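You operate a simulated robot arm through the tools that you are given. There is no shell and no other tool. Be economical: measure what you need, move in short steps, check, and stop when the job is done.

You are at the controls of a simulated two-armed robot. One attempt, no reset.

## Task
Take the tin labelled "snaps" from the top of the setting bench and put it on the top of the long bench. Take the wiping block and put it on the middle shelf of the air bench. Carry the long tray with both arms and set it on the shelf under the glue bench. Fetch the flat brush and set it on the low shelf of the preparation bench. Open the bottom plate drawer. Any order will do. Set down upright: tin, wiping block.

The check looks at the end state, three seconds after you hand in, the way a careful person would. Anything else that was tipped, shoved, dropped, spilled or broken makes it a failure.

## Robot
Two 6-joint arms with two-finger grippers on one trunk, on a base that drives. Base frame: it is fixed to the floor where the robot stands at the start and does not move with it; the origin is under the middle of the robot, x ahead of it, y to its left, z up; the surface under the hand at the start is at about z = 0.9. Units: m, rad, N and s.
The left shoulder is at the start at [0.07, 0.148, 1.454], the right one opposite. With the tool pointing down near the work surface each hand reaches from about 0.38 to 0.66 m from the robot's upright axis, wherever it stands, measured 20 degrees to its own side. Places, roughly: bottom plate drawer [-5.8, -0.9, 0.4]; flat brush (4x15x4 cm) [-8.7, -0.9, 0.9]; ink tin, round tin [0.5, 0, 1]; long tray [-7.75, -1, 0.75]; low shelf of the preparation bench [-8.7, -1, 0.4]; middle shelf of the air bench [-7.1, 1.8, 0.5]; shelf under the glue bench [-9.3, 1.5, 0.4]; top of the long bench [0.2, 4.3, 0.8]; wiping block (5x4x5 cm) [-4.6, 1.9, 1]. Payload 2.45 kg a hand.
The tool frame of a hand sits at the grasp point between the pads (the TCP): z along the fingers, y along the line on which they close. The tips reach 0.03 m beyond it. Largest opening 0.106 m; the body of the gripper starts 0.079 m behind the TCP.
Orientation is that of the tool frame in the base frame, as a unit quaternion [w, x, y, z]. With the fingers straight down and closing along the base's y, the tool's x points along the base's -x, its y along +y and its z along -z.

## Interface
- The arms move only by the tool play_rows. It takes "left_increments", "right_increments" or both (then of equal length, played together; a hand with none holds still); each is text: rows parted by semicolons, each of 7 numbers parted by spaces: the turn, a rotation vector about the tool's x, y, z in units of 8 degrees (1.0 is 8 degrees), then the shift along the tool's x, y, z in units of 25 mm (1.0 is 25 mm), then the finger opening in cm, from 0 to 10.6. In form: wx wy wz x y z jaw; .... A call has 1 to 8 rows; each row shifts and turns the commanded pose from where the row before left it, along the tool's axes as they then stand. A call with a number of a shift or a turn outside -1 to 1 is refused whole. A row lasts 0.2 s, in which the tool goes at most 0.05 m and 0.15 rad; a call with a longer step from one row to the next is refused whole, and so is a gripper value outside its range. Where a pose cannot be reached the arm comes as near as it can. A force on the tool above 40 N (or 10 N above the force at the start of the call, whichever is more), or a blocked arm, ends the call early, and 0.2 s more pass. The fingers move at their own pace (about 0.072 m/s each) and stop on an object; they squeeze with about 34 N. The grip force told is the motor's: it shows also when the fingers shut on nothing. Time passes only in rows, and 0.2 s behind the last, so rows that do not move let the fingers close. The reply holds the time, the measured pose of the TCP, the force on the tool along the base axes, the opening and the grip force, in the units named above and with some noise, with the torque about the TCP (base axes, N m) and any sound that the robot's microphone picked up.
- Cameras (640 x 400 px; columns grow to the right, rows downward): "scene" is now at [0.1132, 0.0213, 1.6501]; the picture's right is [0.33, -0.94, -0.00], its down [-0.82, -0.28, -0.50] and it looks along [0.47, 0.16, -0.87] (base axes); focal length 277 px, centre (320, 200). "left" rides on the left gripper at [0.076, 0.002, -0.106] in its tool frame; the picture's right is [-0.02, 1.00, 0.00], its down [-0.78, -0.02, -0.62] and it looks along [-0.62, -0.01, 0.78] (tool axes); focal length 247 px, centre (320, 200). "right" rides on the right gripper at [0.076, -0.002, -0.106] in its tool frame; the picture's right is [0.02, 1.00, 0.00], its down [-0.78, 0.02, -0.62] and it looks along [-0.62, 0.01, 0.78] (tool axes); focal length 247 px, centre (320, 200). There is no depth. A picture from a camera that has moved, and an enlarged one, comes with that camera's place and axes in the base frame and with its lens.
- get_image(camera): a new picture of that camera. It takes no simulated time.
- slide_trunk(by): slides the trunk up (or, below 0, down) by that many m; the arms and the scene camera ride with it, the base frame stays. It gives what a move gives, with no picture.
- drive_base(legs): drives the robot by 1 to 6 legs, each [ahead, left, turn to the left] in m, m and rad, along the robot's own axes; the way and the turn of a leg run together, so that a leg with both is an arc; at most 1.5 m and 3.142 rad a leg. The arms and the cameras ride along, it lands a little off, and it stops where it bumps. It gives what a move gives.
- head_to(pan, tilt): turns the head with the scene camera to pan (to the left, within 1.501 rad either way) and tilt (down, from -0.506 to 1.204), counted from straight ahead of the robot. It gives what a move gives.
- enlarge(camera, box): a new picture of the part [left, top, right, bottom] of that camera's present view, enlarged. It takes no simulated time.
- hand_in(): hands the job in; it is judged then, once.

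Work in short steps. Places have to be worked out from the pictures, the camera data and where the tool is seen: move nearer, look again, correct. Check each grasp and each placing, and mend what went wrong. You have 165 turns and 138 pictures in all, those below and enlarged ones among them. Open the grippers and draw the arms clear of the work before you hand the job in, unless the task says otherwise; then end with one line.

The tools are called after ">>>" by a JSON object that holds its "api" and its "payload". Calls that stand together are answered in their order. play_rows: Moves the arms, as the interface text tells. Its arguments: {"type":"object","properties":{"left_increments":{"type":"string"},"right_increments":{"type":"string"}},"required":[]} The other tools are called the same way: slide_trunk (by) slides the trunk up or down; drive_base (legs) drives the base; head_to (pan, tilt) turns the head that bears the scene camera; get_image (camera) takes a picture; enlarge (camera, box) takes an enlarged picture of a part of a camera's view; hand_in () hands the job in.

At the start:

```text
t: 0.0
left_ee_pos: [0.4306, 0.3298, 1.0597]
left_ee_rot: [0.0, 0.0, 1.0, -0.001]
left_ft_force: [0.0, 0.3, 0.5]
left_ft_torque: [0.01, -0.02, -0.01]
left_finger_gap: 0.1061
left_grip_force: 0.0
right_ee_pos: [0.5979, -0.0766, 1.1696]
right_ee_rot: [0.0, 0.0, 1.0, 0.0]
right_ft_force: [-0.3, -0.5, 0.0]
right_ft_torque: [0.0, 0.02, -0.01]
right_finger_gap: 0.1059
right_grip_force: 0.1
trunk travel left (down, up): [-0.927, 0.013]
robot x, y, heading: [-0.001, -0.0002, 0.002]
head pan, tilt: [0.333, 1.049]
```

scene: 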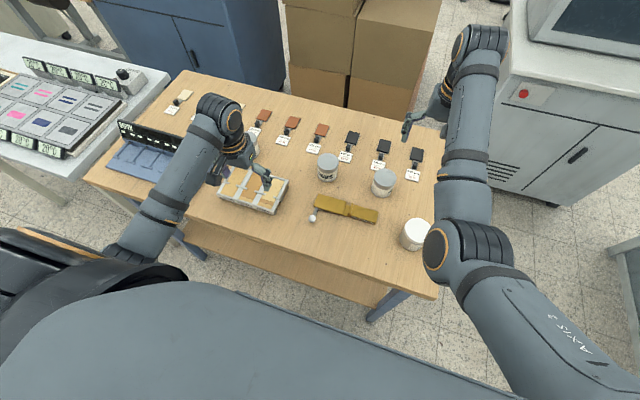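
right: 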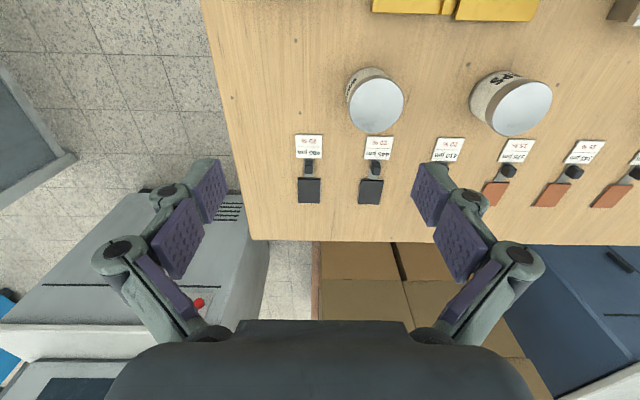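
left: 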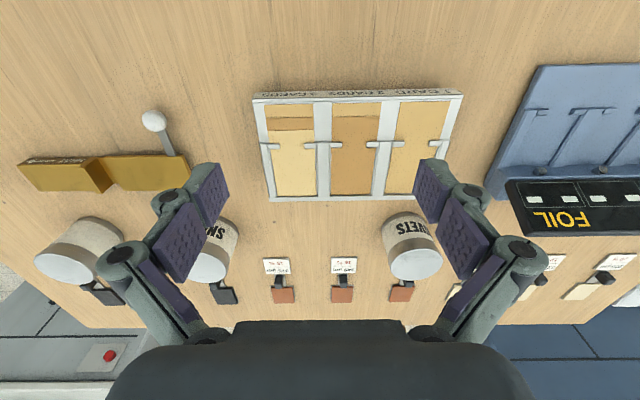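

The tins stand in the middle of the bench; I read their labels first with enlargements.

>>> {"api": "enlarge", "payload": {"camera": "left", "box": [20, 180, 460, 300]}}

>>> {"api": "enlarge", "payload": {"camera": "scene", "box": [200, 130, 460, 290]}}

>>> {"api": "enlarge", "payload": {"camera": "right", "box": [330, 40, 580, 160]}}

```text
1.45 times, centred on (240, 240) of left
camera zoom: at [0.3522, 0.3333, 1.1649], right [0.02, 1.0, 0.0], down [0.78, -0.02, 0.62], along [0.62, -0.01, -0.78], focal length 359 px, centre (436, 142)
```

zoom: 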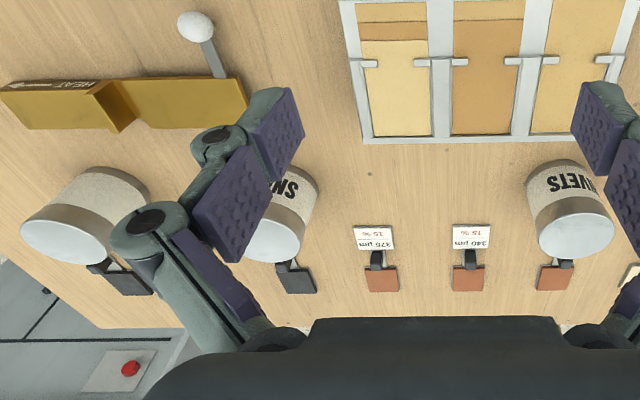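

```text
2.46 times, centred on (330, 210) of scene
camera zoom: at [0.1132, 0.0213, 1.6501], right [0.33, -0.94, 0.0], down [-0.82, -0.28, -0.5], along [0.47, 0.16, -0.87], focal length 682 px, centre (295, 175)
```

zoom: 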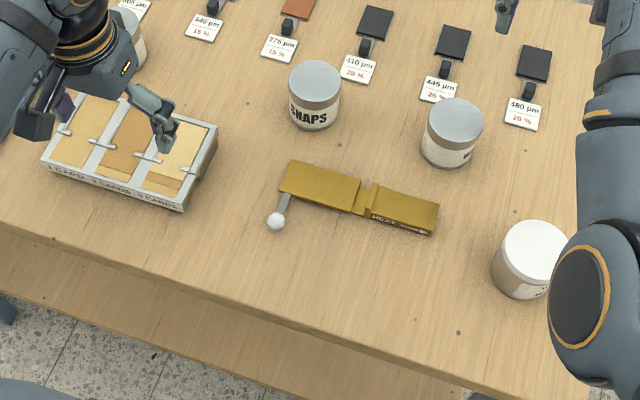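

```text
2.56 times, centred on (455, 100) of right
camera zoom: at [0.5215, -0.08, 1.2751], right [-0.02, 1.0, 0.0], down [0.78, 0.02, 0.62], along [0.62, 0.01, -0.78], focal length 632 px, centre (-26, 456)
```

zoom: 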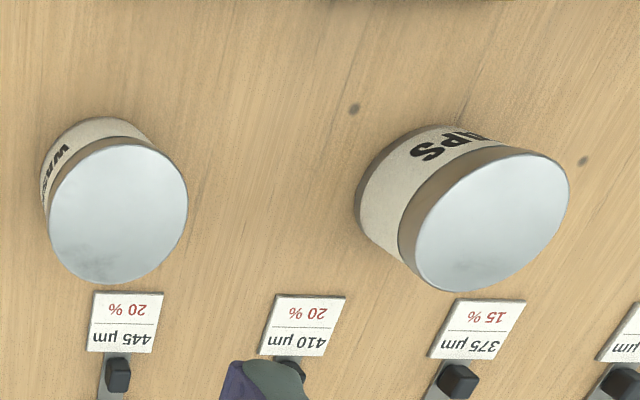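

SNAPS lid is at about (0.614, 0.164, 0.97), 6.5 cm across, by two views that agree. I move the left hand above it at the present height.

>>> {"api": "play_rows", "payload": {"left_increments": "0 0 0 -0.92 -0.83 0 10.6;0 0 0 -0.92 -0.83 0 10.6;0 0 0 -0.92 -0.83 0 10.6;0 0 0 -0.92 -0.83 0 10.6;0 0 0 -0.92 -0.83 0 10.6;0 0 0 -0.92 -0.83 0 10.6;0 0 0 -0.92 -0.83 0 10.6;0 0 0 -0.92 -0.83 0 10.6"}}

>>> {"api": "get_image", "payload": {"camera": "left"}}

>>> {"api": "get_image", "payload": {"camera": "scene"}}

```text
t: 1.8
left_ee_pos: [0.6147, 0.1635, 1.0596]
left_ee_rot: [-0.001, 0.001, 1.0, 0.001]
left_ft_force: [-0.4, -0.2, 0.3]
left_ft_torque: [0.01, -0.01, 0.0]
left_finger_gap: 0.1061
left_grip_force: 0.0
right_ee_pos: [0.5999, -0.0791, 1.1685]
right_ee_rot: [-0.002, 0.0, 1.0, 0.001]
right_ft_force: [-0.3, -0.3, 0.5]
right_ft_torque: [0.03, -0.01, 0.01]
right_finger_gap: 0.1059
right_grip_force: 0.0
trunk travel left (down, up): [-0.927, 0.013]
robot x, y, heading: [0.0001, -0.0009, -0.001]
head pan, tilt: [0.333, 1.049]
```

```text
131 pictures are left
camera left: at [0.5379, 0.1655, 1.1648], right [0.02, 1.0, 0.0], down [0.78, -0.02, 0.62], along [0.62, -0.01, -0.78], focal length 247 px, centre (320, 200)
```

left: 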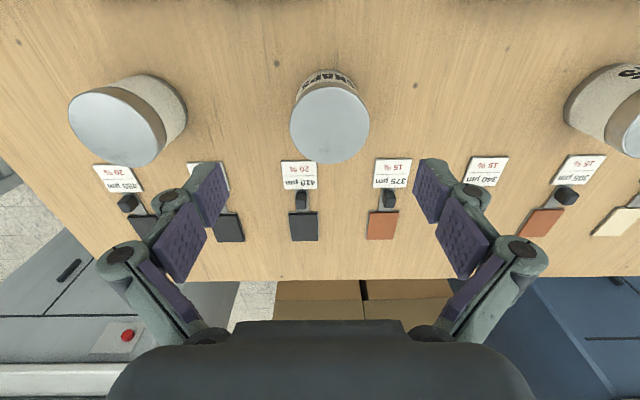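

```text
130 pictures are left
camera scene: at [0.1148, 0.0198, 1.6499], right [0.33, -0.94, 0.0], down [-0.82, -0.28, -0.5], along [0.47, 0.16, -0.87], focal length 277 px, centre (320, 200)
```

scene: 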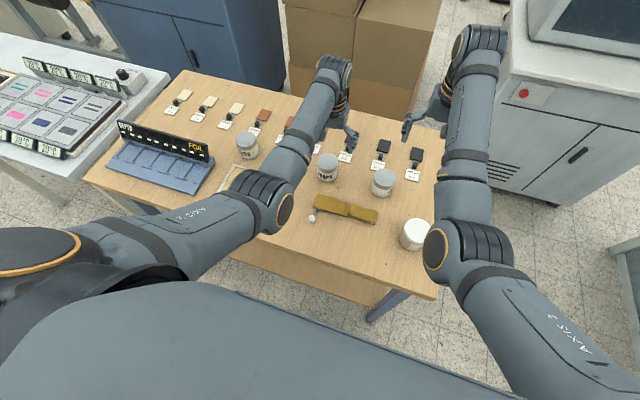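

The lid is between the open fingers, about 5 mm to +y of centre. I go down to z ≈ 0.94 and close.

>>> {"api": "play_rows", "payload": {"left_increments": "0 0 0 0 0.2 0.8 10.6;0 0 0 0 0 1 10.6;0 0 0 0 0 1 10.6;0 0 0 0 0 1 10.6;0 0 0 0 0 1 10.6;0 0 0 0 0 0 5;0 0 0 0 0 0 5;0 0 0 0 0 0 5"}}

>>> {"api": "play_rows", "payload": {"left_increments": "0 0 0 0 0 0 5;0 0 0 0 0 0 5;0 0 0 0 0 -1 5;0 0 0 0 0 -1 5;0 0 0 0 0 -1 5;0 0 0 0 0 -1 5;0 0 0 0 0 -1 5;0 0 0 0 0 -1 5"}}

>>> {"api": "get_image", "payload": {"camera": "left"}}

```text
t: 3.6
left_ee_pos: [0.6128, 0.1701, 0.9384]
left_ee_rot: [0.0, 0.0, 1.0, -0.001]
left_ft_force: [-0.8, 0.2, 0.3]
left_ft_torque: [-0.04, -0.03, -0.02]
left_finger_gap: 0.0641
left_grip_force: 34.4
right_ee_pos: [0.5986, -0.0772, 1.1691]
right_ee_rot: [0.0, -0.001, 1.0, 0.0]
right_ft_force: [0.3, 0.2, 0.7]
right_ft_torque: [0.0, 0.0, -0.03]
right_finger_gap: 0.1059
right_grip_force: 0.1
trunk travel left (down, up): [-0.927, 0.013]
robot x, y, heading: [0.0033, -0.002, -0.004]
head pan, tilt: [0.333, 1.049]
```

```text
t: 5.4
left_ee_pos: [0.6135, 0.1681, 1.0899]
left_ee_rot: [-0.001, 0.0, 1.0, 0.0]
left_ft_force: [-0.4, -0.1, -2.4]
left_ft_torque: [0.01, 0.02, 0.02]
left_finger_gap: 0.0642
left_grip_force: 33.9
right_ee_pos: [0.5989, -0.0782, 1.1709]
right_ee_rot: [0.0, 0.0, 1.0, 0.0]
right_ft_force: [-0.9, -0.1, 0.0]
right_ft_torque: [-0.01, -0.02, -0.02]
right_finger_gap: 0.106
right_grip_force: 0.0
trunk travel left (down, up): [-0.927, 0.013]
robot x, y, heading: [0.0004, -0.0011, 0.002]
head pan, tilt: [0.333, 1.049]
```

```text
129 pictures are left
camera left: at [0.536, 0.1706, 1.1951], right [0.02, 1.0, 0.0], down [0.78, -0.02, 0.62], along [0.62, -0.01, -0.78], focal length 247 px, centre (320, 200)
```

left: 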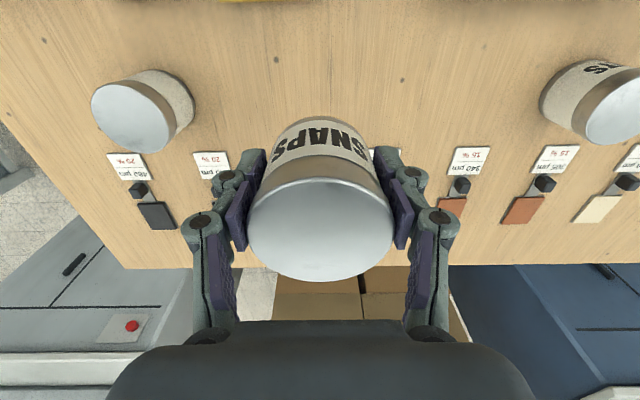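

The tin SNAPS is held and lifted. I pull both hands back towards the body for driving, and look left for the way.

>>> {"api": "play_rows", "payload": {"left_increments": "0 0 0 0.9 0.7 -1 5;0 0 0 0.9 0.7 -1 5;0 0 0 0.9 0.7 -0.5 5;0 0 0 0.9 0.7 0 5;0 0 0 0.9 0.7 0 5;0 0 0 0.9 0.2 0 5;0 0 0 0.9 0 0 5;0 0 0 0.9 0 0 5", "right_increments": "0 0 0 0.9 -0.7 0 10.6;0 0 0 0.9 -0.7 0 10.6;0 0 0 0.9 -0.7 0 10.6;0 0 0 0.9 -0.7 0 10.6;0 0 0 0.9 -0.7 0 10.6;0 0 0 0.9 0 0 10.6;0 0 0 0.9 0 0 10.6;0 0 0 0.9 0 0 10.6"}}

>>> {"api": "head_to", "payload": {"pan": 1.4, "tilt": 0.4}}

>>> {"api": "get_image", "payload": {"camera": "scene"}}

```text
t: 7.4
left_ee_pos: [0.4833, 0.2711, 1.076]
left_ee_rot: [0.0, 0.0, 1.0, -0.001]
left_ft_force: [0.5, 0.8, -4.1]
left_ft_torque: [0.0, 0.01, 0.01]
left_finger_gap: 0.0645
left_grip_force: 33.4
left hand out of reach, approached as far as the arm can: row 2, 3, 4, 5, 6, 7, 8
right_ee_pos: [0.5249, -0.1772, 1.1376]
right_ee_rot: [0.072, 0.013, 0.996, -0.041]
right_ft_force: [-0.6, 0.7, -0.5]
right_ft_torque: [0.0, 0.0, 0.01]
right_finger_gap: 0.1062
right_grip_force: 0.0
right hand out of reach, approached as far as the arm can: row 1, 2, 3, 4, 5, 6, 7, 8
trunk travel left (down, up): [-0.927, 0.013]
robot x, y, heading: [0.0014, 0.0012, -0.002]
head pan, tilt: [0.333, 1.049]
stopped in row 8 (right hand): the arm was blocked; the commanded pose is now the measured one
```

```text
t: 8.7
left_ee_pos: [0.4837, 0.2702, 1.077]
left_ee_rot: [0.0, 0.001, 1.0, 0.0]
left_ft_force: [-0.3, -0.3, -3.5]
left_ft_torque: [0.0, 0.02, 0.01]
left_finger_gap: 0.064
left_grip_force: 34.1
right_ee_pos: [0.5227, -0.1779, 1.1368]
right_ee_rot: [0.071, 0.013, 0.997, -0.04]
right_ft_force: [0.5, 0.4, -0.1]
right_ft_torque: [0.01, -0.02, 0.0]
right_finger_gap: 0.1059
right_grip_force: 0.0
trunk travel left (down, up): [-0.927, 0.013]
robot x, y, heading: [-0.0005, -0.0015, -0.002]
head pan, tilt: [1.4, 0.4]
```

```text
128 pictures are left
camera scene: at [0.0671, 0.0911, 1.7036], right [0.99, -0.17, 0.0], down [-0.07, -0.38, -0.92], along [0.16, 0.91, -0.39], focal length 277 px, centre (320, 200)
```

scene: 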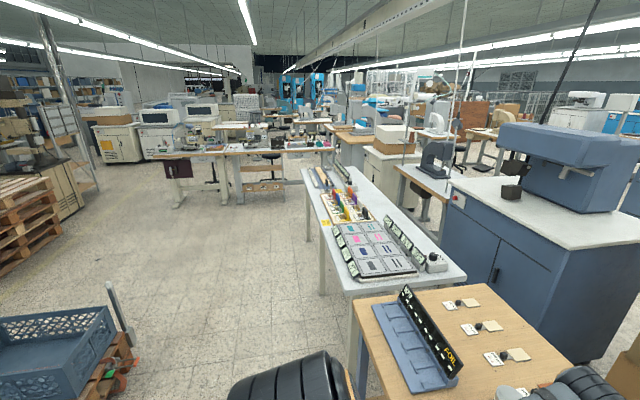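

The long bench is the brown one ahead at y ≈ 3.9–4.5. The corridor at x ≈ -0.35 is free; I back up, turn left and drive towards it.

>>> {"api": "drive_base", "payload": {"legs": [[-0.4, 0, 0], [0, 0, 1.571], [1.3, 0, 0], [1.2, 0, 0]]}}

>>> {"api": "head_to", "payload": {"pan": 0, "tilt": 0.5}}

>>> {"api": "get_image", "payload": {"camera": "scene"}}

```text
t: 26.8
left_ee_pos: [-0.6234, 3.0037, 1.0763]
left_ee_rot: [0.002, -0.694, 0.72, 0.0]
left_ft_force: [0.1, -0.8, -3.2]
left_ft_torque: [-0.02, -0.01, 0.01]
left_finger_gap: 0.0642
left_grip_force: 33.6
right_ee_pos: [-0.1757, 3.0274, 1.1373]
right_ee_rot: [0.079, -0.683, 0.726, 0.02]
right_ft_force: [0.2, 0.4, -0.2]
right_ft_torque: [-0.03, -0.01, -0.03]
right_finger_gap: 0.106
right_grip_force: 0.2
trunk travel left (down, up): [-0.927, 0.013]
robot x, y, heading: [-0.3737, 2.5095, 1.535]
head pan, tilt: [1.4, 0.4]
```

```text
t: 28.4
left_ee_pos: [-0.6246, 3.0039, 1.0759]
left_ee_rot: [0.001, -0.695, 0.719, 0.0]
left_ft_force: [0.2, 0.5, -4.3]
left_ft_torque: [-0.02, 0.02, 0.02]
left_finger_gap: 0.064
left_grip_force: 34.3
right_ee_pos: [-0.1749, 3.0276, 1.1367]
right_ee_rot: [0.08, -0.683, 0.726, 0.02]
right_ft_force: [0.0, 1.2, -0.9]
right_ft_torque: [0.05, 0.02, -0.03]
right_finger_gap: 0.106
right_grip_force: 0.1
trunk travel left (down, up): [-0.927, 0.013]
robot x, y, heading: [-0.3702, 2.5106, 1.537]
head pan, tilt: [0.0, 0.499]
```

```text
127 pictures are left
camera scene: at [-0.3661, 2.653, 1.6944], right [1.0, -0.03, 0.0], down [-0.02, -0.48, -0.88], along [0.03, 0.88, -0.48], focal length 277 px, centre (320, 200)
```

scene: 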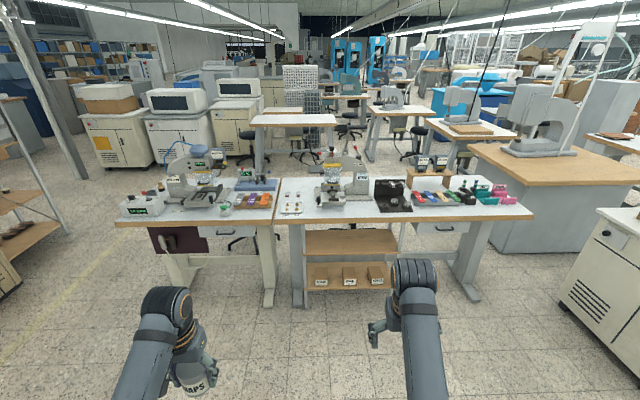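

The long bench (x ≈ -0.58…0.95, front edge y ≈ 4.05) is in view; I enlarge its top to find a free spot.

>>> {"api": "enlarge", "payload": {"camera": "scene", "box": [260, 140, 540, 230]}}

```text
2.29 times, centred on (400, 185) of scene
camera zoom: at [-0.3661, 2.653, 1.6944], right [1.0, -0.03, 0.0], down [-0.02, -0.48, -0.88], along [0.03, 0.88, -0.48], focal length 633 px, centre (137, 234)
```

zoom: 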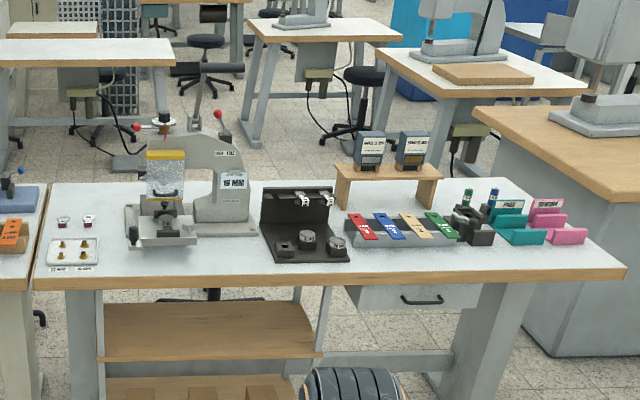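

A clear spot lies in front, between the press and the black tray, at about (-0.06, 4.17). I drive nearer and look from the wrist camera.

>>> {"api": "drive_base", "payload": {"legs": [[0, 0, 0.034], [0.3, -0.5, 0], [0.55, 0, 0]]}}

>>> {"api": "head_to", "payload": {"pan": 0.2, "tilt": 0.9}}

>>> {"api": "get_image", "payload": {"camera": "left"}}

>>> {"api": "get_image", "payload": {"camera": "scene"}}

```text
t: 34.9
left_ee_pos: [-0.137, 3.8505, 1.0772]
left_ee_rot: [-0.002, 0.71, -0.704, 0.0]
left_ft_force: [-0.2, -0.8, -3.8]
left_ft_torque: [-0.01, -0.05, 0.0]
left_finger_gap: 0.0641
left_grip_force: 33.8
right_ee_pos: [0.3094, 3.8948, 1.1382]
right_ee_rot: [0.079, -0.698, 0.711, 0.022]
right_ft_force: [-0.3, -0.1, 0.0]
right_ft_torque: [0.02, 0.0, -0.02]
right_finger_gap: 0.106
right_grip_force: 0.1
trunk travel left (down, up): [-0.927, 0.013]
robot x, y, heading: [0.134, 3.3717, 1.577]
head pan, tilt: [0.0, 0.499]
```

```text
t: 35.8
left_ee_pos: [-0.138, 3.8519, 1.0752]
left_ee_rot: [-0.001, 0.71, -0.704, 0.0]
left_ft_force: [0.7, -0.8, -3.7]
left_ft_torque: [0.0, 0.02, -0.03]
left_finger_gap: 0.0641
left_grip_force: 34.3
right_ee_pos: [0.3108, 3.8956, 1.1363]
right_ee_rot: [0.079, -0.698, 0.711, 0.022]
right_ft_force: [0.7, -0.2, 0.4]
right_ft_torque: [0.01, 0.01, -0.03]
right_finger_gap: 0.106
right_grip_force: 0.0
trunk travel left (down, up): [-0.927, 0.013]
robot x, y, heading: [0.135, 3.3697, 1.583]
head pan, tilt: [0.201, 0.901]
```

```text
125 pictures are left
camera left: at [-0.1406, 3.7766, 1.1813], right [-1.0, 0.01, 0.0], down [0.01, 0.78, 0.62], along [0.01, 0.62, -0.78], focal length 247 px, centre (320, 200)
```

left: 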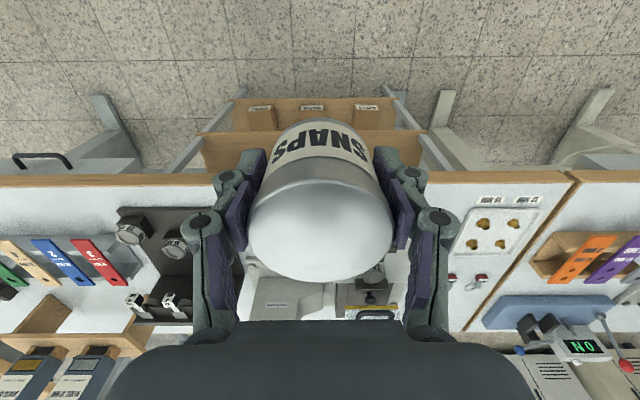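

```text
124 pictures are left
camera scene: at [0.1202, 3.496, 1.6606], right [0.98, 0.21, 0.0], down [0.16, -0.77, -0.62], along [-0.13, 0.61, -0.78], focal length 277 px, centre (320, 200)
```

scene: 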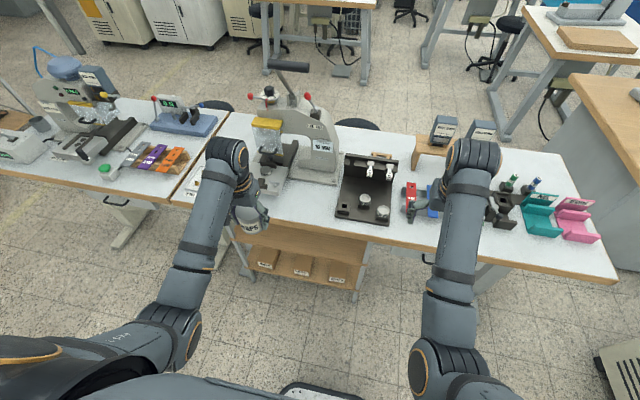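

The spot (-0.065, 4.14) is free with ±0.11 m on the sides. I drive 0.28 ahead and 0.07 right to bring the tin over it.

>>> {"api": "drive_base", "payload": {"legs": [[0.28, -0.07, 0]]}}

>>> {"api": "get_image", "payload": {"camera": "scene"}}

>>> {"api": "get_image", "payload": {"camera": "left"}}

```text
t: 37.8
left_ee_pos: [-0.0729, 4.1316, 1.0765]
left_ee_rot: [-0.002, 0.712, -0.702, 0.0]
left_ft_force: [0.1, -0.4, -3.6]
left_ft_torque: [0.01, 0.02, -0.01]
left_finger_gap: 0.0642
left_grip_force: 34.3
right_ee_pos: [0.375, 4.1759, 1.1376]
right_ee_rot: [0.079, -0.7, 0.71, 0.022]
right_ft_force: [-0.8, 0.0, 0.3]
right_ft_torque: [-0.02, 0.02, 0.0]
right_finger_gap: 0.1058
right_grip_force: 0.1
trunk travel left (down, up): [-0.927, 0.013]
robot x, y, heading: [0.2051, 3.6515, 1.584]
head pan, tilt: [0.201, 0.901]
```

```text
123 pictures are left
camera scene: at [0.1873, 3.7748, 1.6607], right [0.98, 0.21, 0.0], down [0.17, -0.77, -0.62], along [-0.13, 0.61, -0.78], focal length 277 px, centre (320, 200)
```

scene: 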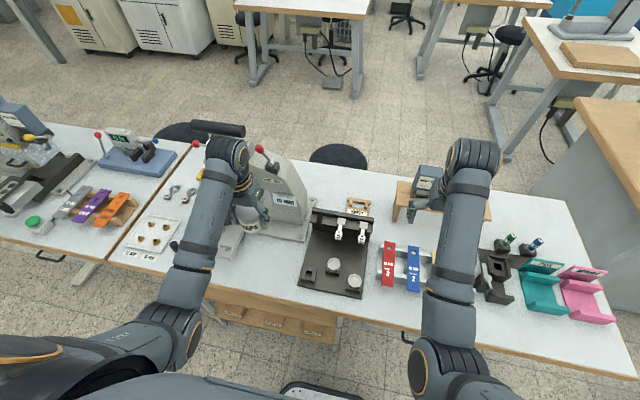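

```text
122 pictures are left
camera left: at [-0.0741, 4.0553, 1.1817], right [-1.0, 0.01, 0.0], down [0.01, 0.78, 0.62], along [0.01, 0.62, -0.78], focal length 247 px, centre (320, 200)
```

left: 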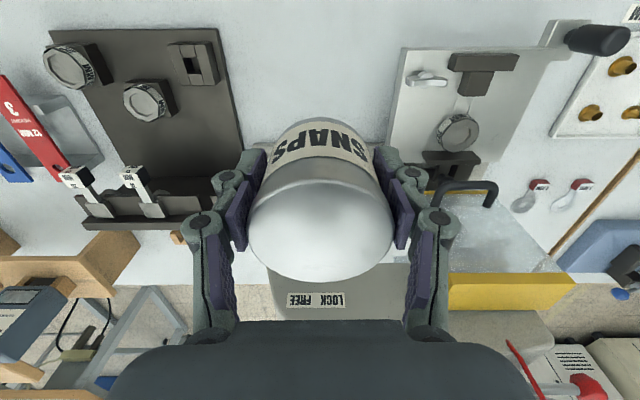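

The landing place below the tin is clear of the press plate and black tray. I lower by 0.2 m first.

>>> {"api": "play_rows", "payload": {"left_increments": "0 0 0 0 0 1 5;0 0 0 0 0 1 5;0 0 0 0 0 1 5;0 0 0 0 0 1 5;0 0 0 0 0 1 5;0 0 0 0 0 1 5;0 0 0 0 0 1 5;0 0 0 0 0 1 5"}}

>>> {"api": "get_image", "payload": {"camera": "left"}}

```text
t: 39.6
left_ee_pos: [-0.0713, 4.1324, 0.8755]
left_ee_rot: [-0.001, 0.711, -0.703, 0.001]
left_ft_force: [-0.4, -0.3, -2.8]
left_ft_torque: [-0.02, -0.01, 0.01]
left_finger_gap: 0.0642
left_grip_force: 33.9
right_ee_pos: [0.3769, 4.1779, 1.1379]
right_ee_rot: [0.08, -0.7, 0.71, 0.021]
right_ft_force: [0.0, -0.2, -0.5]
right_ft_torque: [0.01, 0.02, 0.0]
right_finger_gap: 0.1061
right_grip_force: 0.2
trunk travel left (down, up): [-0.927, 0.013]
robot x, y, heading: [0.203, 3.6554, 1.586]
head pan, tilt: [0.201, 0.901]
```

```text
121 pictures are left
camera left: at [-0.0734, 4.0561, 0.9809], right [-1.0, 0.01, 0.0], down [0.01, 0.78, 0.62], along [0.01, 0.62, -0.78], focal length 247 px, centre (320, 200)
```

left: 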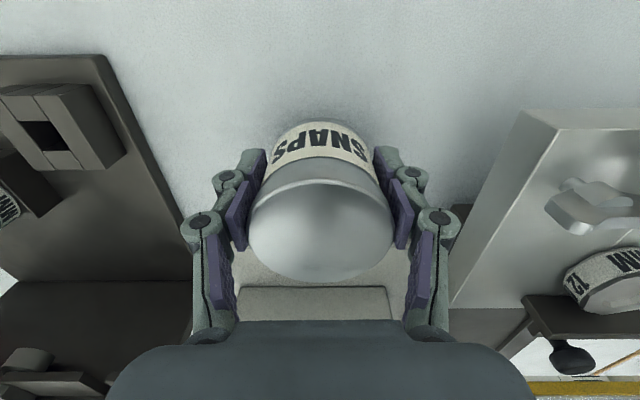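

Still about 3–4 cm above by shadow. I lower gently with small steps and watch the force.

>>> {"api": "play_rows", "payload": {"left_increments": "0 0 0 0 0 0.5 5;0 0 0 0 0 0.4 5;0 0 0 0 0 0.2 5;0 0 0 0 0 0.1 5;0 0 0 0 0 0.1 5"}}

```text
t: 40.8
left_ee_pos: [-0.0713, 4.1318, 0.846]
left_ee_rot: [-0.002, 0.711, -0.703, -0.001]
left_ft_force: [-2.3, -3.1, 19.6]
left_ft_torque: [-0.56, -0.08, -0.02]
left_finger_gap: 0.0638
left_grip_force: 33.8
right_ee_pos: [0.3775, 4.1742, 1.1382]
right_ee_rot: [0.081, -0.699, 0.71, 0.023]
right_ft_force: [-0.6, 0.5, 1.0]
right_ft_torque: [-0.01, 0.02, 0.0]
right_finger_gap: 0.106
right_grip_force: 0.0
trunk travel left (down, up): [-0.927, 0.013]
robot x, y, heading: [0.2064, 3.6488, 1.582]
head pan, tilt: [0.201, 0.901]
```

Contact (about 20 N). I relieve a few mm and open to 8.5 cm, then rise.

>>> {"api": "play_rows", "payload": {"left_increments": "0 0 0 0 0 -0.1 5;0 0 0 0 0 0 8.5;0 0 0 0 0 0 8.5;0 0 0 0 0 -1 8.5;0 0 0 0 0 -1 8.5;0 0 0 0 0 -1 8.5;0 0 0 0 0 -1 8.5;0 0 0 0 0 -1 8.5"}}

>>> {"api": "play_rows", "payload": {"left_increments": "0 0 0 0 0 -1 8.5;0 0 0 0 0 -1 8.5;0 0 0 0 0 -1 8.5;0 0 0 0 0 -1 8.5"}}

>>> {"api": "get_image", "payload": {"camera": "left"}}

```text
t: 42.6
left_ee_pos: [-0.0709, 4.1313, 0.9721]
left_ee_rot: [0.0, 0.712, -0.702, 0.0]
left_ft_force: [-0.2, 0.0, 1.0]
left_ft_torque: [0.01, 0.01, 0.04]
left_finger_gap: 0.085
left_grip_force: 0.0
right_ee_pos: [0.3758, 4.1747, 1.1372]
right_ee_rot: [0.08, -0.699, 0.71, 0.023]
right_ft_force: [0.1, 0.7, -0.4]
right_ft_torque: [0.02, 0.01, 0.0]
right_finger_gap: 0.1056
right_grip_force: 0.0
trunk travel left (down, up): [-0.927, 0.013]
robot x, y, heading: [0.2019, 3.6524, 1.581]
head pan, tilt: [0.201, 0.901]
```

```text
t: 43.6
left_ee_pos: [-0.0707, 4.1313, 1.0727]
left_ee_rot: [-0.001, 0.711, -0.703, 0.0]
left_ft_force: [0.2, -0.1, -0.9]
left_ft_torque: [-0.01, 0.01, 0.0]
left_finger_gap: 0.085
left_grip_force: 0.1
right_ee_pos: [0.3761, 4.177, 1.1375]
right_ee_rot: [0.078, -0.7, 0.71, 0.021]
right_ft_force: [-0.6, 0.2, -0.5]
right_ft_torque: [-0.01, 0.0, 0.03]
right_finger_gap: 0.1058
right_grip_force: 0.0
trunk travel left (down, up): [-0.927, 0.013]
robot x, y, heading: [0.2064, 3.6504, 1.581]
head pan, tilt: [0.201, 0.901]
```

```text
120 pictures are left
camera left: at [-0.0736, 4.0549, 1.1771], right [-1.0, 0.01, 0.0], down [0.01, 0.78, 0.62], along [0.01, 0.62, -0.78], focal length 247 px, centre (320, 200)
```

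left: 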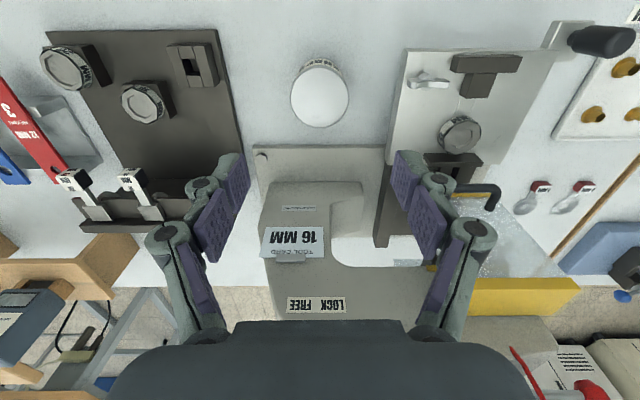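

Tin placed upright. I back off to the left (away from the white table), turn to face -x and look for the way to the wiping block.

>>> {"api": "drive_base", "payload": {"legs": [[-0.3, 0, 0], [-0.4, 0.6, 0], [0, 0, 1.56]]}}

>>> {"api": "head_to", "payload": {"pan": 0, "tilt": 0.35}}

>>> {"api": "get_image", "payload": {"camera": "scene"}}

```text
t: 52.9
left_ee_pos: [-0.8746, 2.6726, 1.0715]
left_ee_rot: [-0.001, 1.0, -0.01, -0.001]
left_ft_force: [-0.1, -0.4, -0.3]
left_ft_torque: [0.0, -0.05, 0.02]
left_finger_gap: 0.0848
left_grip_force: 0.0
right_ee_pos: [-0.9066, 3.1214, 1.1379]
right_ee_rot: [-0.041, 0.996, -0.023, -0.071]
right_ft_force: [-0.5, -0.2, -1.2]
right_ft_torque: [-0.03, -0.04, 0.02]
right_finger_gap: 0.1062
right_grip_force: 0.0
trunk travel left (down, up): [-0.927, 0.013]
robot x, y, heading: [-0.3851, 2.9355, 3.122]
head pan, tilt: [0.201, 0.901]
```

```text
t: 53.9
left_ee_pos: [-0.8748, 2.6708, 1.0721]
left_ee_rot: [-0.001, 1.0, -0.01, -0.001]
left_ft_force: [0.3, -0.2, -0.3]
left_ft_torque: [0.02, -0.02, 0.03]
left_finger_gap: 0.0853
left_grip_force: 0.1
right_ee_pos: [-0.9062, 3.1216, 1.137]
right_ee_rot: [-0.041, 0.996, -0.024, -0.071]
right_ft_force: [-0.1, 0.1, 0.3]
right_ft_torque: [0.01, 0.03, -0.01]
right_finger_gap: 0.1059
right_grip_force: 0.1
trunk travel left (down, up): [-0.927, 0.013]
robot x, y, heading: [-0.3855, 2.9329, 3.116]
head pan, tilt: [0.0, 0.351]
```

```text
119 pictures are left
camera scene: at [-0.5306, 2.935, 1.7081], right [0.02, 1.0, 0.0], down [0.34, -0.01, -0.94], along [-0.94, 0.02, -0.34], focal length 277 px, centre (320, 200)
```

scene: 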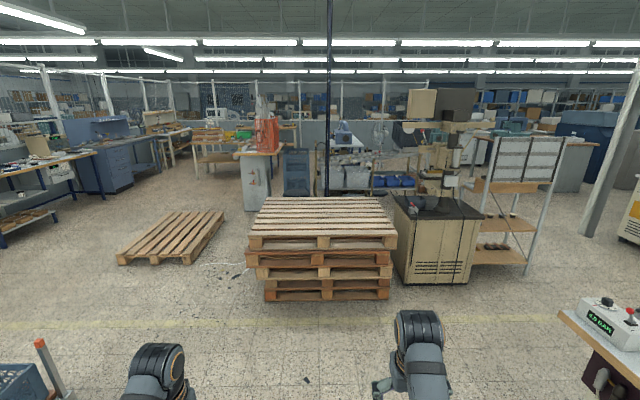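

The grey cabinet with the red machine at about (-4.8, 2.0) should bear the wiping block; I enlarge it.

>>> {"api": "enlarge", "payload": {"camera": "scene", "box": [100, 90, 340, 240]}}

```text
2.67 times, centred on (220, 165) of scene
camera zoom: at [-0.5306, 2.935, 1.7081], right [0.02, 1.0, 0.0], down [0.34, -0.01, -0.94], along [-0.94, 0.02, -0.34], focal length 738 px, centre (587, 293)
```

zoom: 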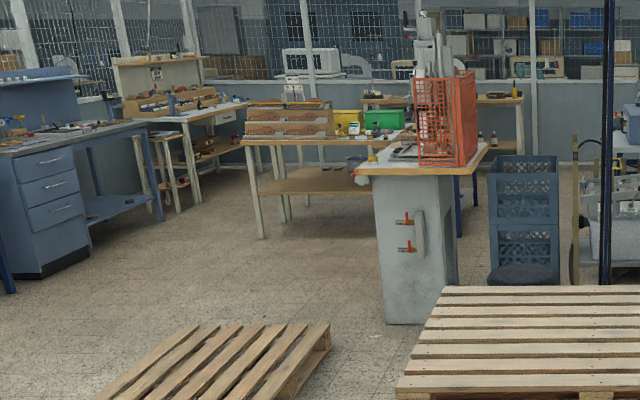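

I need to know where the crate truck's handle at the lower left is before crossing; I look left and down.

>>> {"api": "head_to", "payload": {"pan": 0.7, "tilt": 0.6}}

>>> {"api": "get_image", "payload": {"camera": "scene"}}

```text
t: 55.0
left_ee_pos: [-0.8747, 2.672, 1.0719]
left_ee_rot: [-0.001, 1.0, -0.011, -0.001]
left_ft_force: [0.1, 0.2, 0.9]
left_ft_torque: [-0.01, -0.01, -0.02]
left_finger_gap: 0.0852
left_grip_force: 0.2
right_ee_pos: [-0.906, 3.1215, 1.1369]
right_ee_rot: [-0.042, 0.996, -0.024, -0.07]
right_ft_force: [0.0, -0.8, 0.5]
right_ft_torque: [0.03, 0.01, 0.0]
right_finger_gap: 0.1062
right_grip_force: 0.0
trunk travel left (down, up): [-0.927, 0.013]
robot x, y, heading: [-0.3892, 2.9349, 3.119]
head pan, tilt: [0.7, 0.6]
```

```text
117 pictures are left
camera scene: at [-0.5064, 2.8777, 1.6855], right [-0.63, 0.78, 0.0], down [0.44, 0.35, -0.83], along [-0.64, -0.52, -0.56], focal length 277 px, centre (320, 200)
```

scene: 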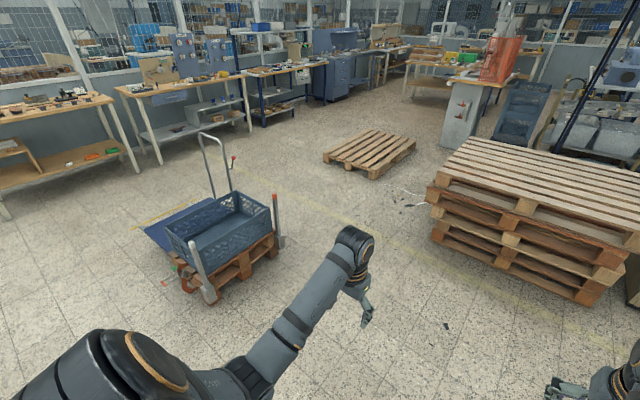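

The truck lies at y < 1.53, the flat pallet at y < 1.5, the stack at y > 2.35; I go along y ≈ 1.93 and stop before the gap.

>>> {"api": "drive_base", "payload": {"legs": [[0, 0, 0.022], [0.75, 0.72, 0], [0.85, 0.28, 0]]}}

>>> {"api": "head_to", "payload": {"pan": 0, "tilt": 0.5}}

>>> {"api": "get_image", "payload": {"camera": "scene"}}

```text
t: 64.9
left_ee_pos: [-2.4537, 1.6676, 1.0748]
left_ee_rot: [-0.001, 1.0, 0.004, -0.002]
left_ft_force: [0.1, -0.3, 0.3]
left_ft_torque: [-0.04, 0.0, -0.01]
left_finger_gap: 0.0848
left_grip_force: 0.1
right_ee_pos: [-2.4963, 2.1165, 1.1368]
right_ee_rot: [-0.041, 0.997, -0.009, -0.072]
right_ft_force: [0.0, -0.1, 0.7]
right_ft_torque: [0.0, 0.02, 0.0]
right_finger_gap: 0.106
right_grip_force: 0.0
trunk travel left (down, up): [-0.927, 0.013]
robot x, y, heading: [-1.9711, 1.939, -3.132]
head pan, tilt: [0.7, 0.6]
```

```text
t: 66.0
left_ee_pos: [-2.4539, 1.6669, 1.0709]
left_ee_rot: [-0.001, 1.0, 0.003, -0.001]
left_ft_force: [0.0, 0.1, -0.5]
left_ft_torque: [0.01, -0.02, 0.01]
left_finger_gap: 0.0851
left_grip_force: 0.0
right_ee_pos: [-2.4957, 2.1154, 1.1369]
right_ee_rot: [-0.04, 0.997, -0.01, -0.072]
right_ft_force: [-1.1, 0.4, 0.8]
right_ft_torque: [0.0, 0.0, -0.02]
right_finger_gap: 0.1063
right_grip_force: 0.1
trunk travel left (down, up): [-0.927, 0.013]
robot x, y, heading: [-1.9722, 1.94, -3.138]
head pan, tilt: [0.0, 0.499]
```

```text
116 pictures are left
camera scene: at [-2.114, 1.9396, 1.6945], right [-0.01, 1.0, 0.0], down [0.48, 0.0, -0.88], along [-0.88, -0.01, -0.48], focal length 277 px, centre (320, 200)
```

scene: 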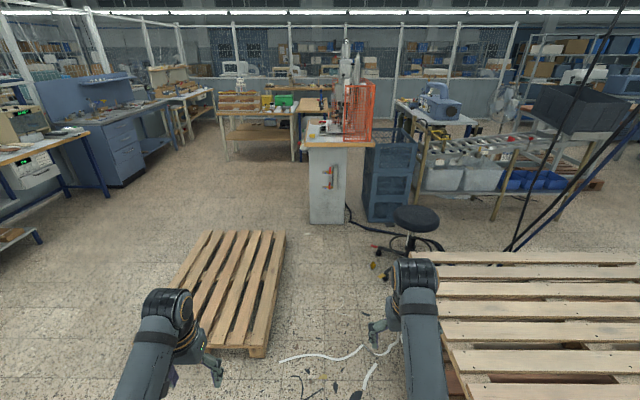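

The gap between flat pallet (y<1.61) and stack (y>2.43) is 0.82 m. I look down to judge my base's width.

>>> {"api": "head_to", "payload": {"pan": 0, "tilt": 1.2}}

>>> {"api": "get_image", "payload": {"camera": "scene"}}

```text
t: 67.1
left_ee_pos: [-2.4545, 1.6675, 1.0723]
left_ee_rot: [0.0, 1.0, 0.003, -0.001]
left_ft_force: [0.2, 0.7, -0.6]
left_ft_torque: [-0.01, 0.03, 0.03]
left_finger_gap: 0.0851
left_grip_force: 0.0
right_ee_pos: [-2.4966, 2.1159, 1.1365]
right_ee_rot: [-0.041, 0.997, -0.009, -0.07]
right_ft_force: [-0.4, -0.4, 0.0]
right_ft_torque: [0.01, 0.01, 0.0]
right_finger_gap: 0.1061
right_grip_force: 0.2
trunk travel left (down, up): [-0.927, 0.013]
robot x, y, heading: [-1.974, 1.9426, -3.131]
head pan, tilt: [0.0, 1.201]
```

```text
115 pictures are left
camera scene: at [-2.0793, 1.9399, 1.6409], right [-0.01, 1.0, 0.0], down [0.93, 0.01, -0.36], along [-0.36, 0.0, -0.93], focal length 277 px, centre (320, 200)
```

scene: 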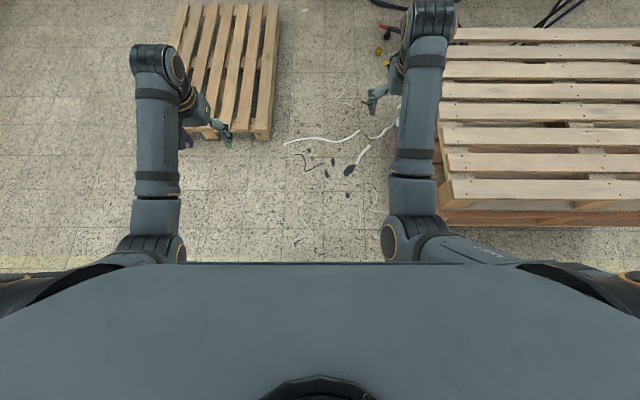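

Base width stays unclear and scraps lie in the gap, so I take the wide way: strafe to y ≈ 0.3 east of the flat pallet, then west, then turn to face +y.

>>> {"api": "drive_base", "payload": {"legs": [[0.46, 0, 0], [0, 0.9, 0], [0, 0.75, 0], [1.25, 0, 0], [1.2, 0, 0], [0, 0, -1.575]]}}

>>> {"api": "head_to", "payload": {"pan": 0, "tilt": 0.5}}

>>> {"api": "get_image", "payload": {"camera": "scene"}}

```text
t: 93.1
left_ee_pos: [-5.1069, 0.8222, 1.0723]
left_ee_rot: [0.001, -0.695, 0.719, 0.0]
left_ft_force: [0.5, -0.5, 0.1]
left_ft_torque: [0.0, -0.04, -0.02]
left_finger_gap: 0.0849
left_grip_force: 0.0
right_ee_pos: [-4.6552, 0.8462, 1.1372]
right_ee_rot: [0.079, -0.683, 0.726, 0.02]
right_ft_force: [0.4, 0.4, 0.0]
right_ft_torque: [-0.03, -0.01, 0.01]
right_finger_gap: 0.106
right_grip_force: 0.1
trunk travel left (down, up): [-0.927, 0.013]
robot x, y, heading: [-4.8496, 0.3286, 1.541]
head pan, tilt: [0.0, 1.201]
```

```text
t: 94.1
left_ee_pos: [-5.1056, 0.8216, 1.0715]
left_ee_rot: [0.002, -0.694, 0.72, 0.0]
left_ft_force: [0.2, 0.3, -0.1]
left_ft_torque: [-0.01, -0.01, -0.03]
left_finger_gap: 0.0852
left_grip_force: 0.0
right_ee_pos: [-4.6555, 0.8455, 1.1374]
right_ee_rot: [0.081, -0.682, 0.726, 0.019]
right_ft_force: [0.1, 0.1, 0.1]
right_ft_torque: [-0.01, 0.0, 0.03]
right_finger_gap: 0.1059
right_grip_force: 0.0
trunk travel left (down, up): [-0.927, 0.013]
robot x, y, heading: [-4.8525, 0.327, 1.534]
head pan, tilt: [0.0, 0.499]
```

```text
114 pictures are left
camera scene: at [-4.847, 0.4706, 1.6944], right [1.0, -0.04, 0.0], down [-0.02, -0.48, -0.88], along [0.03, 0.88, -0.48], focal length 277 px, centre (320, 200)
```

scene: 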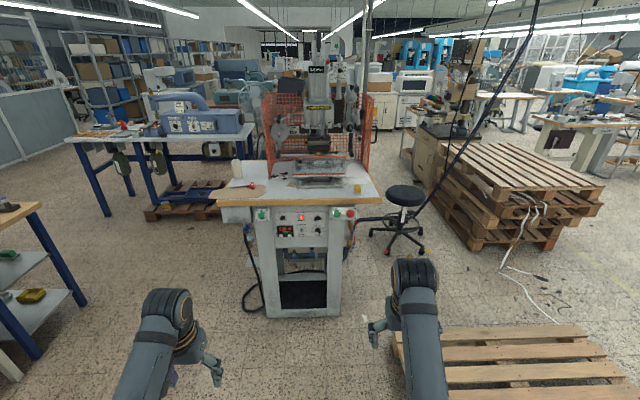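

The press faces me; I enlarge its table top to identify the wiping block.

>>> {"api": "enlarge", "payload": {"camera": "scene", "box": [210, 130, 390, 240]}}

>>> {"api": "enlarge", "payload": {"camera": "scene", "box": [0, 180, 130, 390]}}

```text
3.56 times, centred on (300, 185) of scene
camera zoom: at [-4.847, 0.4706, 1.6944], right [1.0, -0.04, 0.0], down [-0.02, -0.48, -0.88], along [0.03, 0.88, -0.48], focal length 985 px, centre (391, 253)
```

zoom: 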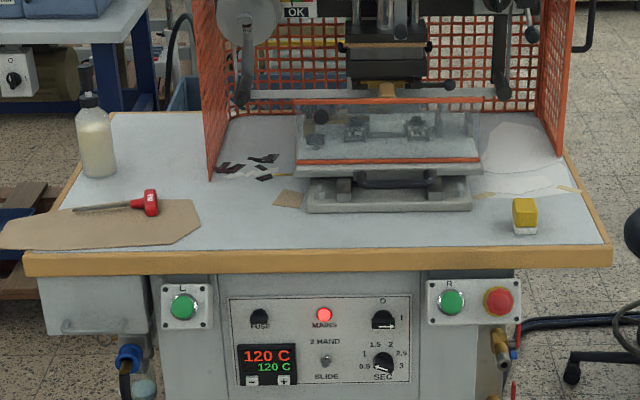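

```text
1.90 times, centred on (65, 285) of scene
camera zoom: at [-4.847, 0.4706, 1.6944], right [1.0, -0.04, 0.0], down [-0.02, -0.48, -0.88], along [0.03, 0.88, -0.48], focal length 528 px, centre (806, 38)
```

zoom: 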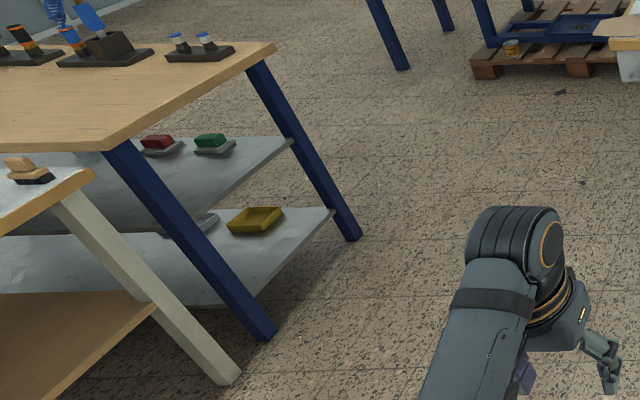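

The yellow/white block is at about (-4.58, 1.90) on the press table. I pitch the right hand 45° forward (so the same grasp can later reach into a shelf), and drive nearer.

>>> {"api": "play_rows", "payload": {"right_increments": "-0.1 -0.77 -0.03 0 0 0 10.6;-0.1 -0.77 -0.03 0 0 0 10.6;-0.1 -0.77 -0.03 0 0 0 10.6;-0.1 -0.77 -0.03 0 0 0 10.6;-0.1 -0.77 -0.03 0 0 0 10.6;-0.1 -0.77 -0.03 0 0 0 10.6"}}

>>> {"api": "drive_base", "payload": {"legs": [[0, 0, 0.035], [0.75, -0.06, 0]]}}

>>> {"api": "get_image", "payload": {"camera": "right"}}

>>> {"api": "head_to", "payload": {"pan": -0.3, "tilt": 0.8}}

>>> {"api": "get_image", "payload": {"camera": "scene"}}

```text
t: 95.5
left_ee_pos: [-5.1064, 0.8211, 1.072]
left_ee_rot: [0.003, -0.695, 0.719, 0.001]
left_ft_force: [-0.3, 0.4, -0.4]
left_ft_torque: [-0.03, 0.02, 0.03]
left_finger_gap: 0.085
left_grip_force: 0.0
right_ee_pos: [-4.6391, 0.8497, 1.1423]
right_ee_rot: [-0.303, 0.661, -0.64, -0.25]
right_ft_force: [-0.2, -0.6, -1.2]
right_ft_torque: [-0.01, 0.0, 0.01]
right_finger_gap: 0.106
right_grip_force: 0.0
trunk travel left (down, up): [-0.927, 0.013]
robot x, y, heading: [-4.8538, 0.3279, 1.536]
head pan, tilt: [0.0, 0.499]
```

```text
t: 100.0
left_ee_pos: [-5.0669, 1.5584, 1.0733]
left_ee_rot: [-0.002, 0.709, -0.705, -0.001]
left_ft_force: [-0.1, 0.0, 0.0]
left_ft_torque: [0.01, 0.0, -0.03]
left_finger_gap: 0.085
left_grip_force: 0.1
right_ee_pos: [-4.6005, 1.5998, 1.1349]
right_ee_rot: [-0.291, 0.676, -0.629, -0.251]
right_ft_force: [0.4, 0.0, 0.4]
right_ft_torque: [0.0, 0.01, 0.04]
right_finger_gap: 0.1061
right_grip_force: 0.1
trunk travel left (down, up): [-0.927, 0.013]
robot x, y, heading: [-4.7945, 1.0808, 1.571]
head pan, tilt: [0.0, 0.499]
```

```text
111 pictures are left
camera right: at [-4.5964, 1.4701, 1.155], right [-0.99, -0.05, -0.09], down [-0.1, 0.11, 0.99], along [-0.04, 0.99, -0.12], focal length 247 px, centre (320, 200)
```

right: 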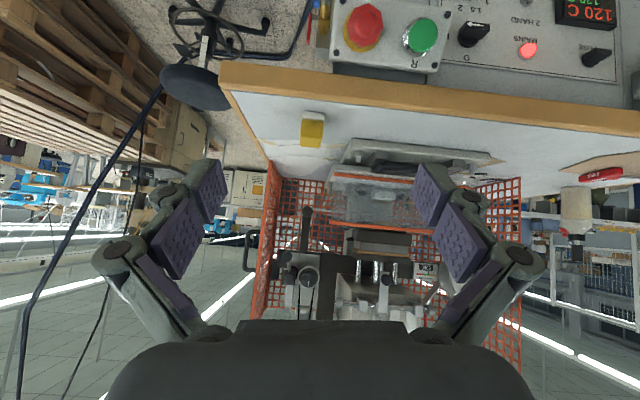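

```text
t: 100.8
left_ee_pos: [-5.0663, 1.5596, 1.071]
left_ee_rot: [-0.001, 0.708, -0.706, 0.0]
left_ft_force: [0.7, -0.6, 1.0]
left_ft_torque: [0.01, -0.03, 0.0]
left_finger_gap: 0.0851
left_grip_force: 0.0
right_ee_pos: [-4.6, 1.5997, 1.1322]
right_ee_rot: [-0.292, 0.676, -0.629, -0.249]
right_ft_force: [-0.3, 0.1, 0.4]
right_ft_torque: [0.02, 0.03, -0.01]
right_finger_gap: 0.1059
right_grip_force: 0.0
trunk travel left (down, up): [-0.927, 0.013]
robot x, y, heading: [-4.7943, 1.0778, 1.578]
head pan, tilt: [-0.3, 0.799]
```

```text
110 pictures are left
camera scene: at [-4.7699, 1.2058, 1.6686], right [0.96, -0.29, 0.0], down [-0.21, -0.69, -0.7], along [0.2, 0.67, -0.72], focal length 277 px, centre (320, 200)
```

scene: 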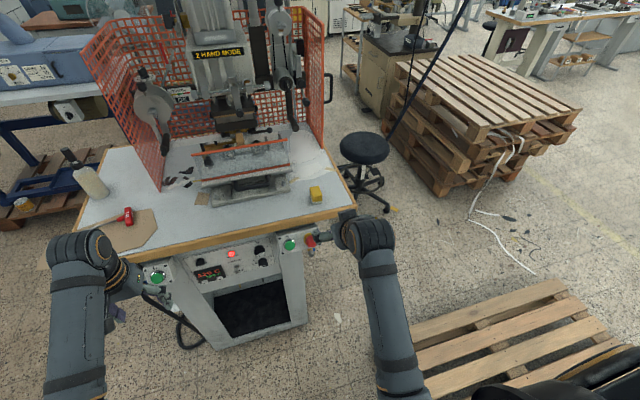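

Block centre is judged at (-4.589, 1.885), table z ≈ 0.955. I square up the right hand's orientation and drive 0.21 m closer for a pre-grasp.

>>> {"api": "play_rows", "payload": {"right_increments": "-0.11 0 0.3 0 0 0 10.6;-0.11 0 0.31 0 0 0 10.6"}}

>>> {"api": "drive_base", "payload": {"legs": [[0.21, 0, 0]]}}

>>> {"api": "get_image", "payload": {"camera": "right"}}

>>> {"api": "get_image", "payload": {"camera": "scene"}}

```text
t: 101.4
left_ee_pos: [-5.0662, 1.5601, 1.0725]
left_ee_rot: [-0.001, 0.709, -0.705, -0.001]
left_ft_force: [-0.5, -0.5, 0.2]
left_ft_torque: [0.0, 0.02, 0.02]
left_finger_gap: 0.0848
left_grip_force: 0.0
right_ee_pos: [-4.6011, 1.6, 1.1347]
right_ee_rot: [0.269, -0.652, 0.655, 0.271]
right_ft_force: [0.2, 0.1, 0.6]
right_ft_torque: [-0.01, -0.01, -0.01]
right_finger_gap: 0.106
right_grip_force: 0.1
trunk travel left (down, up): [-0.927, 0.013]
robot x, y, heading: [-4.7957, 1.0781, 1.578]
head pan, tilt: [-0.3, 0.799]
```

```text
t: 103.0
left_ee_pos: [-5.0692, 1.7675, 1.0734]
left_ee_rot: [-0.003, 0.71, -0.705, -0.001]
left_ft_force: [0.4, -0.9, -0.4]
left_ft_torque: [0.02, -0.03, -0.01]
left_finger_gap: 0.0849
left_grip_force: 0.1
right_ee_pos: [-4.604, 1.8084, 1.1365]
right_ee_rot: [0.27, -0.653, 0.653, 0.272]
right_ft_force: [0.1, 0.0, -0.1]
right_ft_torque: [0.04, 0.03, 0.0]
right_finger_gap: 0.1061
right_grip_force: 0.1
trunk travel left (down, up): [-0.927, 0.013]
robot x, y, heading: [-4.7924, 1.2885, 1.576]
head pan, tilt: [-0.3, 0.799]
```

```text
109 pictures are left
camera right: at [-4.6015, 1.6794, 1.1557], right [-1.0, -0.02, -0.01], down [-0.01, 0.11, 0.99], along [-0.01, 0.99, -0.11], focal length 247 px, centre (320, 200)
```

right: 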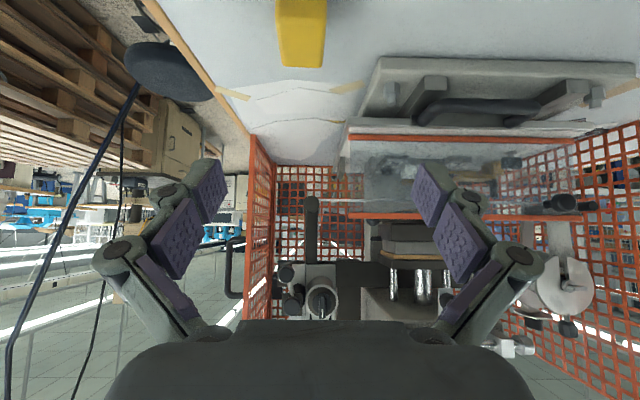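

```text
108 pictures are left
camera scene: at [-4.7712, 1.4126, 1.6689], right [0.96, -0.29, 0.0], down [-0.21, -0.68, -0.7], along [0.2, 0.67, -0.72], focal length 277 px, centre (320, 200)
```

scene: 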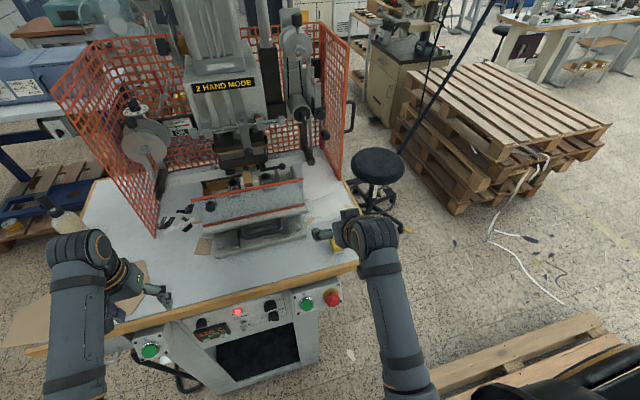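

The block's centre is now (-4.588, 1.872). I align laterally, then advance along the tool axis in two parts with the jaw at 8 cm.

>>> {"api": "play_rows", "payload": {"right_increments": "0 0 0 0.75 -0.21 0 8;0 0 0 0.75 -0.21 0 8;0 0 0 0.75 -0.22 0 8;0 0 0 0 0 1 8;0 0 0 0 0 1 8;0 0 0 0 0 1 8"}}

>>> {"api": "get_image", "payload": {"camera": "right"}}

```text
t: 104.4
left_ee_pos: [-5.0679, 1.7709, 1.0709]
left_ee_rot: [0.0, 0.709, -0.705, -0.001]
left_ft_force: [-0.3, 0.8, -1.1]
left_ft_torque: [-0.03, 0.01, 0.0]
left_finger_gap: 0.0852
left_grip_force: 0.1
right_ee_pos: [-4.5873, 1.8254, 1.0408]
right_ee_rot: [-0.269, 0.654, -0.653, -0.272]
right_ft_force: [-0.4, 0.0, 0.4]
right_ft_torque: [0.04, 0.0, -0.02]
right_finger_gap: 0.0799
right_grip_force: 0.1
trunk travel left (down, up): [-0.927, 0.013]
robot x, y, heading: [-4.7954, 1.2903, 1.586]
head pan, tilt: [-0.3, 0.799]
```

```text
107 pictures are left
camera right: at [-4.5857, 1.6962, 1.0617], right [-1.0, -0.02, -0.01], down [-0.01, 0.12, 0.99], along [-0.01, 0.99, -0.12], focal length 247 px, centre (320, 200)
```

right: 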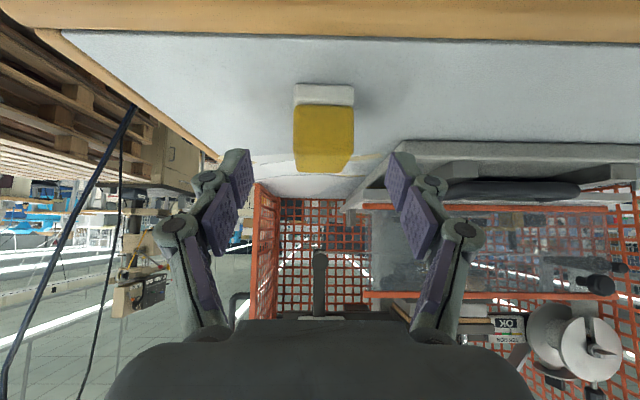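

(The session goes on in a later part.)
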